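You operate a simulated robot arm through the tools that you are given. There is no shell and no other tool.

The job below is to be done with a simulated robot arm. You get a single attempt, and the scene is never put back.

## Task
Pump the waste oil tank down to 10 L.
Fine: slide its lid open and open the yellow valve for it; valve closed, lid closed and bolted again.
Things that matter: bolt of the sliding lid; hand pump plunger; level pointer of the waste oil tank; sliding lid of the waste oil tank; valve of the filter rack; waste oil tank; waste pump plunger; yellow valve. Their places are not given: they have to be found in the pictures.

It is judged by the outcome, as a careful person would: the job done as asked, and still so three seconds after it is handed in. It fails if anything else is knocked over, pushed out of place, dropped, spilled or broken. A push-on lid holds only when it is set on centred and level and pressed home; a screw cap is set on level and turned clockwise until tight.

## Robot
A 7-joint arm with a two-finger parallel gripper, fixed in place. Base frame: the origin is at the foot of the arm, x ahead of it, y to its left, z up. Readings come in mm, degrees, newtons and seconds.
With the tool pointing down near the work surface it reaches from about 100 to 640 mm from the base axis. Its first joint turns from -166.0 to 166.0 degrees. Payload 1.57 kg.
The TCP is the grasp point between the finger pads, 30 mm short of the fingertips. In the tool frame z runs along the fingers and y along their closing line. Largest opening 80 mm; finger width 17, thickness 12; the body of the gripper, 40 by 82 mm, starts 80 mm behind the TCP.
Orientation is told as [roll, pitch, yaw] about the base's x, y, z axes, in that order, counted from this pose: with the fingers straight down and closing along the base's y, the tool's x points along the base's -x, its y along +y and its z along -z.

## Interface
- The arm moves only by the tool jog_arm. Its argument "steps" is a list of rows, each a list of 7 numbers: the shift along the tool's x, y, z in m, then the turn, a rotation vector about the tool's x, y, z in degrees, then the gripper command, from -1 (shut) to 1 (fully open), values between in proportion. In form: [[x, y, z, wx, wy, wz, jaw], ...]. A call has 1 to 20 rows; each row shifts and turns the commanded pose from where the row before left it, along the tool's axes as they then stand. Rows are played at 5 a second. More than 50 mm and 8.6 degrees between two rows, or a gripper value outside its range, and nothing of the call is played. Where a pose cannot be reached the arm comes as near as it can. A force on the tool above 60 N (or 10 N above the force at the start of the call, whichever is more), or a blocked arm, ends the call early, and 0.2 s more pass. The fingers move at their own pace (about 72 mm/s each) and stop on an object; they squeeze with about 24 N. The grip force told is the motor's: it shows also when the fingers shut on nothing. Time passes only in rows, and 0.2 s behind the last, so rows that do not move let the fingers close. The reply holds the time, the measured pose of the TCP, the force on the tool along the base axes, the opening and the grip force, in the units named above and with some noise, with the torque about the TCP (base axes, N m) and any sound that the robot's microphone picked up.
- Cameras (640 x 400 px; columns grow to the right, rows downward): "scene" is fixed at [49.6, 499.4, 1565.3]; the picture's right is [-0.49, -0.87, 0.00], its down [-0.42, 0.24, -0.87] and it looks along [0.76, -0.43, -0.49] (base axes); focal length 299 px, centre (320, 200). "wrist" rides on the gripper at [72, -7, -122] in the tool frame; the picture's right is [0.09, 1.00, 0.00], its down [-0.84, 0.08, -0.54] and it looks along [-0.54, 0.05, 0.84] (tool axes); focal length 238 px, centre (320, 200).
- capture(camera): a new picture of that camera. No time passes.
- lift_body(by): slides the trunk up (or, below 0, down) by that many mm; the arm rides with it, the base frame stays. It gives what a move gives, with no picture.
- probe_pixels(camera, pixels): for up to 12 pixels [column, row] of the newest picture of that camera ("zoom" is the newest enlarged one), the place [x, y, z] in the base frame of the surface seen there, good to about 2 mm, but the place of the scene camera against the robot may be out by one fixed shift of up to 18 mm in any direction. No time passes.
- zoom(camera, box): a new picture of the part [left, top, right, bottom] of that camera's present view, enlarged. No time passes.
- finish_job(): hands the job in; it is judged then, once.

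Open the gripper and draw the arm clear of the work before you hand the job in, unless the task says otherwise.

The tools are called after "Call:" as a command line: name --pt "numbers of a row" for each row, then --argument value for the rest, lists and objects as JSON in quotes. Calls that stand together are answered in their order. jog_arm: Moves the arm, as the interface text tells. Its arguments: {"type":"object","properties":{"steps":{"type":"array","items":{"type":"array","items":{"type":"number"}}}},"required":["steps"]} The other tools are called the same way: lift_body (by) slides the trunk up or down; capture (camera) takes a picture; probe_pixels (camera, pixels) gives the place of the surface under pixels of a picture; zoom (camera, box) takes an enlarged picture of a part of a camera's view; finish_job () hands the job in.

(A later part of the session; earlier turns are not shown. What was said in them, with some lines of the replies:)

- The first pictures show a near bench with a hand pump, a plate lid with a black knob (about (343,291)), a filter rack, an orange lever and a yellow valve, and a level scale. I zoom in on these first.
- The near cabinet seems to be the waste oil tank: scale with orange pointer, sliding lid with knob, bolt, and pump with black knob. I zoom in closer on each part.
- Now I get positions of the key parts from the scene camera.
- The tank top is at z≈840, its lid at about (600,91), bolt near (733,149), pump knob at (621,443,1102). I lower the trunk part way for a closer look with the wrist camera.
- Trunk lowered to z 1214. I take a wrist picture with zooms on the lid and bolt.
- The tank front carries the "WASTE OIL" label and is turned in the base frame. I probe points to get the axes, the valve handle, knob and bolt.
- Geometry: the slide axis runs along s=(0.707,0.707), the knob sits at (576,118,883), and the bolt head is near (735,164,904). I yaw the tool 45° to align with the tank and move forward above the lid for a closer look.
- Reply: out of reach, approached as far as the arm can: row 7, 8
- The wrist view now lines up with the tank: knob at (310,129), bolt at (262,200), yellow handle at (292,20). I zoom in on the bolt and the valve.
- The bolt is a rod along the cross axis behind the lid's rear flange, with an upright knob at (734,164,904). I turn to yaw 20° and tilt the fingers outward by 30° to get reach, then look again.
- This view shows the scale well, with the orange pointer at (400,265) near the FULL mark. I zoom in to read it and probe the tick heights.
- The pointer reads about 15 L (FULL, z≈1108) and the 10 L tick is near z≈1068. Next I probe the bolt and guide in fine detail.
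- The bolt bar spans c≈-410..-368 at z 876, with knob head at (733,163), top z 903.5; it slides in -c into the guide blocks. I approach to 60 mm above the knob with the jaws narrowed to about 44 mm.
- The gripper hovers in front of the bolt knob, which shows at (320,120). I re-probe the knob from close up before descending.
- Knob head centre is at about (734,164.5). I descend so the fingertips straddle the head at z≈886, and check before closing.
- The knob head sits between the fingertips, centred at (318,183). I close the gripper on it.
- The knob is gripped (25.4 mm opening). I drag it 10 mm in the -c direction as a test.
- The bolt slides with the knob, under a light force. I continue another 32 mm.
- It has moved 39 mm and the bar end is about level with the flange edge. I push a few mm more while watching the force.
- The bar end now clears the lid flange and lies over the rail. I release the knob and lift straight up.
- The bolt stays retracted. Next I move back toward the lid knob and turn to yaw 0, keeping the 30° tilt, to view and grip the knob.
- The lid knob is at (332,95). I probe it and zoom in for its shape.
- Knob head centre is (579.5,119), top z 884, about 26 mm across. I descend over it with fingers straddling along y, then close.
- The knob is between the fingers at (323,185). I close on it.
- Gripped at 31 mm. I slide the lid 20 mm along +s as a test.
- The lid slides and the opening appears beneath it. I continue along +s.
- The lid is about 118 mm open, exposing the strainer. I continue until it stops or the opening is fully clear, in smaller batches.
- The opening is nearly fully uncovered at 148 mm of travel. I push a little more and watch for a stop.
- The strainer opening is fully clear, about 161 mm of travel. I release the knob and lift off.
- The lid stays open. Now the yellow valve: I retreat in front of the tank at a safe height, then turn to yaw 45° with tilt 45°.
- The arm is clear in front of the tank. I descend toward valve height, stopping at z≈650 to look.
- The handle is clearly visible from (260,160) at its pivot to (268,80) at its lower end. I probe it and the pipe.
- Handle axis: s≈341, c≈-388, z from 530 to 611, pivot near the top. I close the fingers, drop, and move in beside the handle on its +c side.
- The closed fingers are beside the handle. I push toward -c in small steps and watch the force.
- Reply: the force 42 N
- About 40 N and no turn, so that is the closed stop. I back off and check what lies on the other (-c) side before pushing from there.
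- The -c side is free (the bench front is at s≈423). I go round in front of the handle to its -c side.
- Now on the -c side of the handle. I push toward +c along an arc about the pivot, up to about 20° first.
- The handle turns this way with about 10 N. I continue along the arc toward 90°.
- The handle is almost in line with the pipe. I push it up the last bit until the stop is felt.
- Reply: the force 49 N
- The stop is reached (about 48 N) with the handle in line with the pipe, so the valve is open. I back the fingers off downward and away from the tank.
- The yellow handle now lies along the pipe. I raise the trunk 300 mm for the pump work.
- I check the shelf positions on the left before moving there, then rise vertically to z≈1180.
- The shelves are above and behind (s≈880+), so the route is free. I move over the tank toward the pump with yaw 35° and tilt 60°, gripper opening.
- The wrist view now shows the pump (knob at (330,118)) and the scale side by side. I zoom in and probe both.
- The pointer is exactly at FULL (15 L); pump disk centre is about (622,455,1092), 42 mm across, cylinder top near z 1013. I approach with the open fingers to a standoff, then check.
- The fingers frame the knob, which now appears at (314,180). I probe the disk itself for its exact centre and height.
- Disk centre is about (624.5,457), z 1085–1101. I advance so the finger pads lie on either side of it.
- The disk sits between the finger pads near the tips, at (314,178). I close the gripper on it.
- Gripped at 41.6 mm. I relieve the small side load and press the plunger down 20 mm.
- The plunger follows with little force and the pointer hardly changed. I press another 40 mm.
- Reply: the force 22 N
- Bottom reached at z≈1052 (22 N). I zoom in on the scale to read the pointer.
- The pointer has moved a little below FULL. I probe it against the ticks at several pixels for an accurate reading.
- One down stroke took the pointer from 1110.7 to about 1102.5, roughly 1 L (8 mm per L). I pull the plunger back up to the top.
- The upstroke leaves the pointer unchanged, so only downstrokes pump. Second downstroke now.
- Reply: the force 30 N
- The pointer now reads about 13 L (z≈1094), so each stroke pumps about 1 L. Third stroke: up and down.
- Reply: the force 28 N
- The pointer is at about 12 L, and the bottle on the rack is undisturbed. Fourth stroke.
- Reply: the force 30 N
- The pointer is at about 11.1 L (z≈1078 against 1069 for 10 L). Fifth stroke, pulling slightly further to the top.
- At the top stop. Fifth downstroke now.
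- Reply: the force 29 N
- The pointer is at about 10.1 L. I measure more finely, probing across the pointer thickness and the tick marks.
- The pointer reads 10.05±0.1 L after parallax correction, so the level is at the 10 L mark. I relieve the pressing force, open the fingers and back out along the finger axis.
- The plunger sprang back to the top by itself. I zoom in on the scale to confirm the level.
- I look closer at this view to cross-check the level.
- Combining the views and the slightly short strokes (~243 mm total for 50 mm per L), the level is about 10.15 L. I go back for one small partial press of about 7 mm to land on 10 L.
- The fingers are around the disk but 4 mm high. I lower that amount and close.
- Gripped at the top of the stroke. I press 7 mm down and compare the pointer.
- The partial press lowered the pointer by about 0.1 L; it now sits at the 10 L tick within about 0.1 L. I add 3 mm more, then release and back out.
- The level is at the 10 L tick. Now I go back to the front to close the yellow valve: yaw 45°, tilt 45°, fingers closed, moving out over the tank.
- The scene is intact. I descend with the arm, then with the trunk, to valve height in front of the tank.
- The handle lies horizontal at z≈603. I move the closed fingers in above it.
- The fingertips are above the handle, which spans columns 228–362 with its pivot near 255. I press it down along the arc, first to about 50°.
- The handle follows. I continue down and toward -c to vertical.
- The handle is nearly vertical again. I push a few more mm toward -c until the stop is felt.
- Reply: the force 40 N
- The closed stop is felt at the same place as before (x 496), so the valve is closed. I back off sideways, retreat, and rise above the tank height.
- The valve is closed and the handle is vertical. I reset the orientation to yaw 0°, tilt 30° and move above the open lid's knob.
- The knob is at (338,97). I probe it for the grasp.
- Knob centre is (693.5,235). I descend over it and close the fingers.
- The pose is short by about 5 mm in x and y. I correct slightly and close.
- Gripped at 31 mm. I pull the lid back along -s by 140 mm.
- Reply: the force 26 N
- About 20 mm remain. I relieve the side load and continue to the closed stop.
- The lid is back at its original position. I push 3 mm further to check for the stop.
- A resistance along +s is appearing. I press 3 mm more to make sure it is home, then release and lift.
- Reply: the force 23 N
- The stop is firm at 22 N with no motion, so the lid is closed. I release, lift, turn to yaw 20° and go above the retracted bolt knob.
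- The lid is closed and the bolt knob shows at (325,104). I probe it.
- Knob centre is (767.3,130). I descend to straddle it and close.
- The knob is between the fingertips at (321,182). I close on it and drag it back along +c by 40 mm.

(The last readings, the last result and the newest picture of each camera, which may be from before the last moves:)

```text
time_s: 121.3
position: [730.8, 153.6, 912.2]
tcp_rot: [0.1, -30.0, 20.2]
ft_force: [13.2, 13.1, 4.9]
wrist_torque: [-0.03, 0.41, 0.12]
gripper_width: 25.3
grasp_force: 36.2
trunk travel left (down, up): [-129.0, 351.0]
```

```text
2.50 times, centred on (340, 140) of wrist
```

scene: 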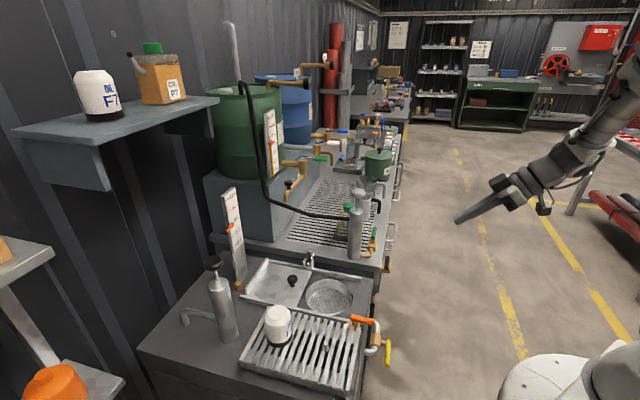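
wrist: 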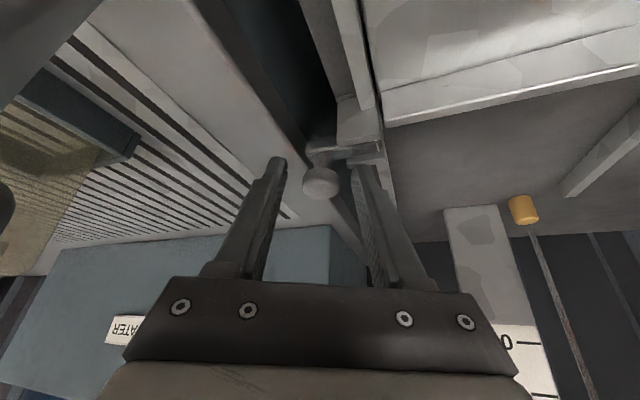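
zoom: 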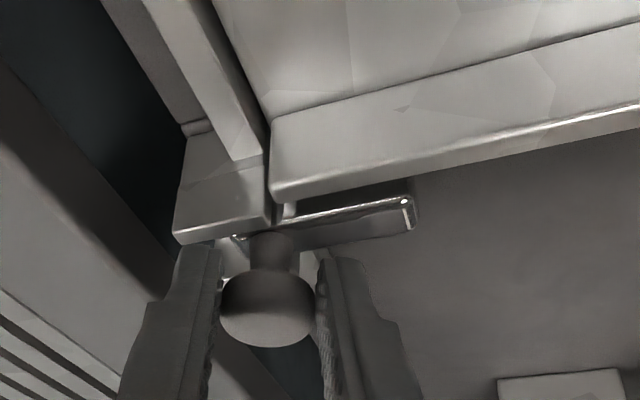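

It moved 40 mm and about 7 mm remain to the original position. I finish with a small side-load correction.

Call:
jog_arm --pt "0.0005 0.003 -0.0003 0 0 0 -1" --pt "0.0008 0.003 -0.0004 0 0 0 -1" --pt "0.0008 0.003 -0.0004 0 0 0 -1" --pt "0 0 0 0 0 0 -1"

Call:
zoom --camera "wrist" --box '[240, 60, 440, 220]'

```text
time_s: 122.3
position: [723.1, 159.5, 911.7]
tcp_rot: [0.0, -30.0, 19.9]
ft_force: [7.9, 2.1, 10.1]
wrist_torque: [-0.04, -0.01, -0.09]
gripper_width: 25.0
grasp_force: 36.8
trunk travel left (down, up): [-129.0, 351.0]
```

```text
2.50 times, centred on (340, 140) of wrist
```

zoom: 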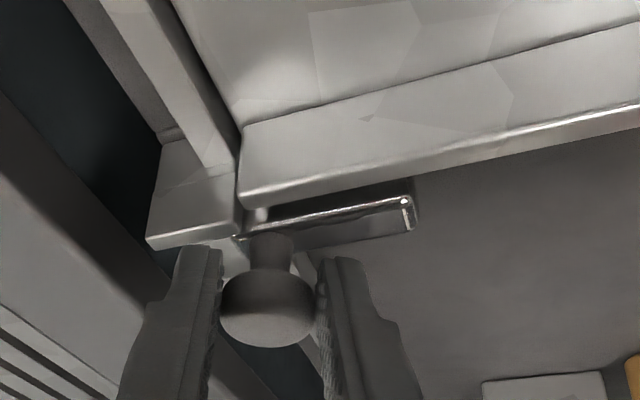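

The bolt is back in its original place (c≈-399 versus -400 at first). I push 3 mm more to feel the end stop.

Call:
jog_arm --pt "0.0005 0.0015 -0.0003 0 0 0 -1" --pt "0.0005 0.0015 -0.0003 0 0 0 -1" --pt "0 0 0 0 0 0 -1"

Call:
zoom --camera "wrist" --box '[240, 60, 440, 220]'

```text
time_s: 123.2
position: [723.8, 159.4, 911.1]
tcp_rot: [-0.2, -30.3, 19.9]
ft_force: [23.5, -8.3, 8.3]
wrist_torque: [-0.34, -0.22, -0.29]
gripper_width: 25.3
grasp_force: 37.2
trunk travel left (down, up): [-129.0, 351.0]
```

```text
2.50 times, centred on (340, 140) of wrist
```

zoom: 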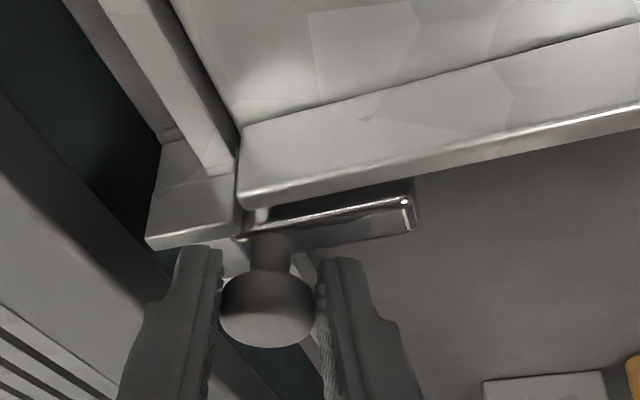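

The bolt is at its stop (-c reaction about 22 N). I relieve, open and lift straight up, then retreat.

Call:
jog_arm --pt "-0.0005 -0.002 0.0003 0 0 0 -0.5" --pt "0 0 0 0 0 0 0.1" --pt "0 0 0 0 0 0 0.1" --pt "-0.01 0 -0.0173 0 0 0 0.1" --pt "-0.015 0 -0.026 0 0 0 0.1" --pt "-0.02 0 -0.0346 0 0 0 0.1" --pt "-0.01 0 -0.0173 0 0 0 0.1" --pt "0.035 0 -0.02 0 0 0 0.1" --pt "0.035 0 -0.02 0 0 0 0.1" --pt "0.035 0 -0.02 0 0 0 0.1" --pt "0 0 0 0 0 0 0.5"

Call:
capture --camera "wrist"

Call:
capture --camera "scene"

```text
time_s: 125.5
position: [607.4, 118.9, 1020.4]
tcp_rot: [0.1, -30.0, 20.0]
ft_force: [0.3, 0.1, 0.4]
wrist_torque: [0.0, 0.01, 0.01]
gripper_width: 60.1
grasp_force: 0.1
trunk travel left (down, up): [-129.0, 351.0]
```

```text
taken
```

wrist: 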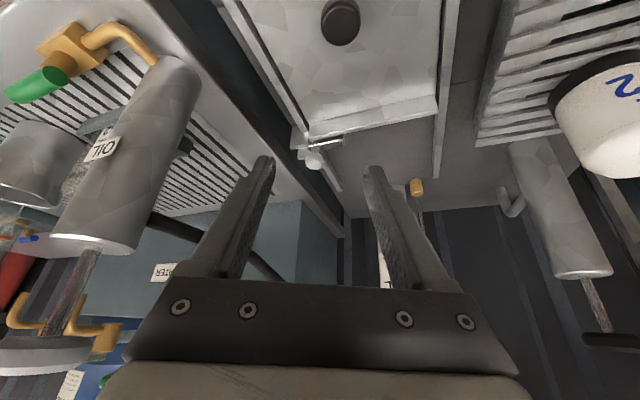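

```text
taken
```

scene: 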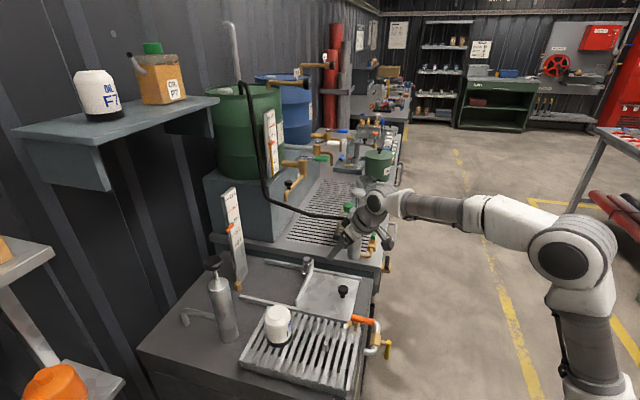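

The bolt is home and the lid is closed. I draw the arm clear of the bench and take a final check of everything.

Call:
jog_arm --pt "0.0265 0 -0.0338 0 0 0 1" --pt "0.0265 0 -0.0338 0 0 0 1" --pt "0.0265 0 -0.0338 0 0 0 1" --pt "0.0265 0 -0.0338 0 0 0 1" --pt "0.0265 0 -0.0338 0 0 0 1" --pt "0 0 0 0 0 0 1"

Call:
zoom --camera "scene" --box '[140, 170, 420, 400]'

Call:
zoom --camera "scene" --box '[290, 240, 410, 370]'

Call:
zoom --camera "scene" --box '[200, 180, 260, 260]'

Call:
capture --camera "wrist"

```text
time_s: 127.0
position: [421.8, 50.9, 1102.9]
tcp_rot: [0.0, -30.0, 20.0]
ft_force: [-0.1, 0.0, 0.2]
wrist_torque: [-0.01, -0.01, 0.03]
gripper_width: 80.1
grasp_force: 0.0
trunk travel left (down, up): [-129.0, 351.0]
```

```text
1.74 times, centred on (280, 285) of scene
```

zoom: 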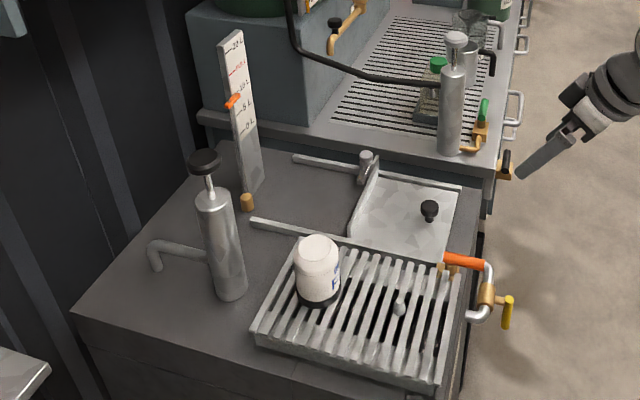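

```text
3.08 times, centred on (350, 305) of scene
```

zoom: 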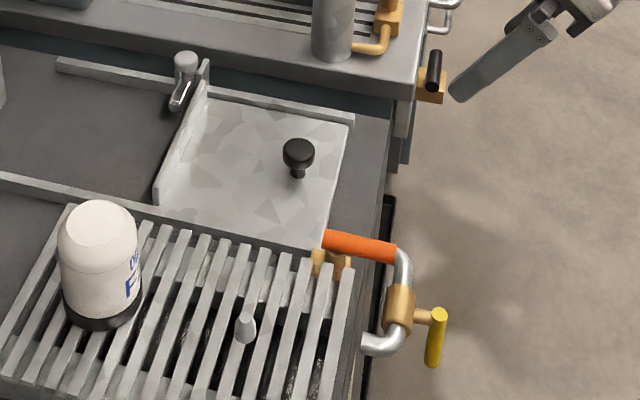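

```text
5.00 times, centred on (230, 220) of scene
```

zoom: 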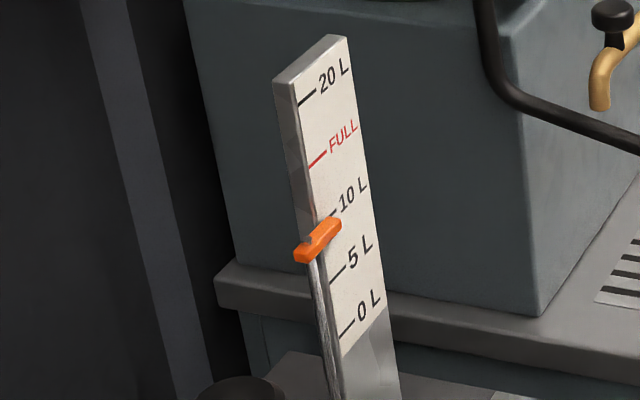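

```text
taken
```

wrist: 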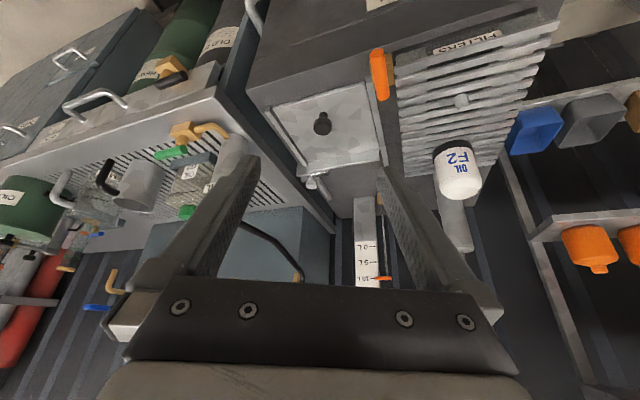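

The final check shows the pointer dropped exactly one 5 L interval, from FULL (15 L) to 10 L. The valve handle is vertical (closed), the lid is shut and bolted, the other items are untouched, and the arm is clear with the gripper open. I hand the job in.

Call:
finish_job

```text
The job is handed in.
```

I pumped the waste oil tank down from about 15 L (the FULL mark) to 10 L and handed the job in. My reading of the pointer is good to about 0.1–0.2 L.

- **Pumping:** I slid the bolt back, opened the lid and turned the yellow valve open. It took five full strokes and one short press on the waste pump plunger. The plunger springs back up by itself.
- **Closing up:** The yellow valve is closed again, against its stop. The lid is shut against its stop, and the bolt is back behind it.
- **Surroundings:** The final pictures show nothing else moved or knocked over. The arm is clear of the bench with the gripper open.

When I first tried the yellow valve I pushed it the wrong way. It was already at its closed stop, and it took about 40 N without turning before I switched direction. It opened and closed normally afterwards.
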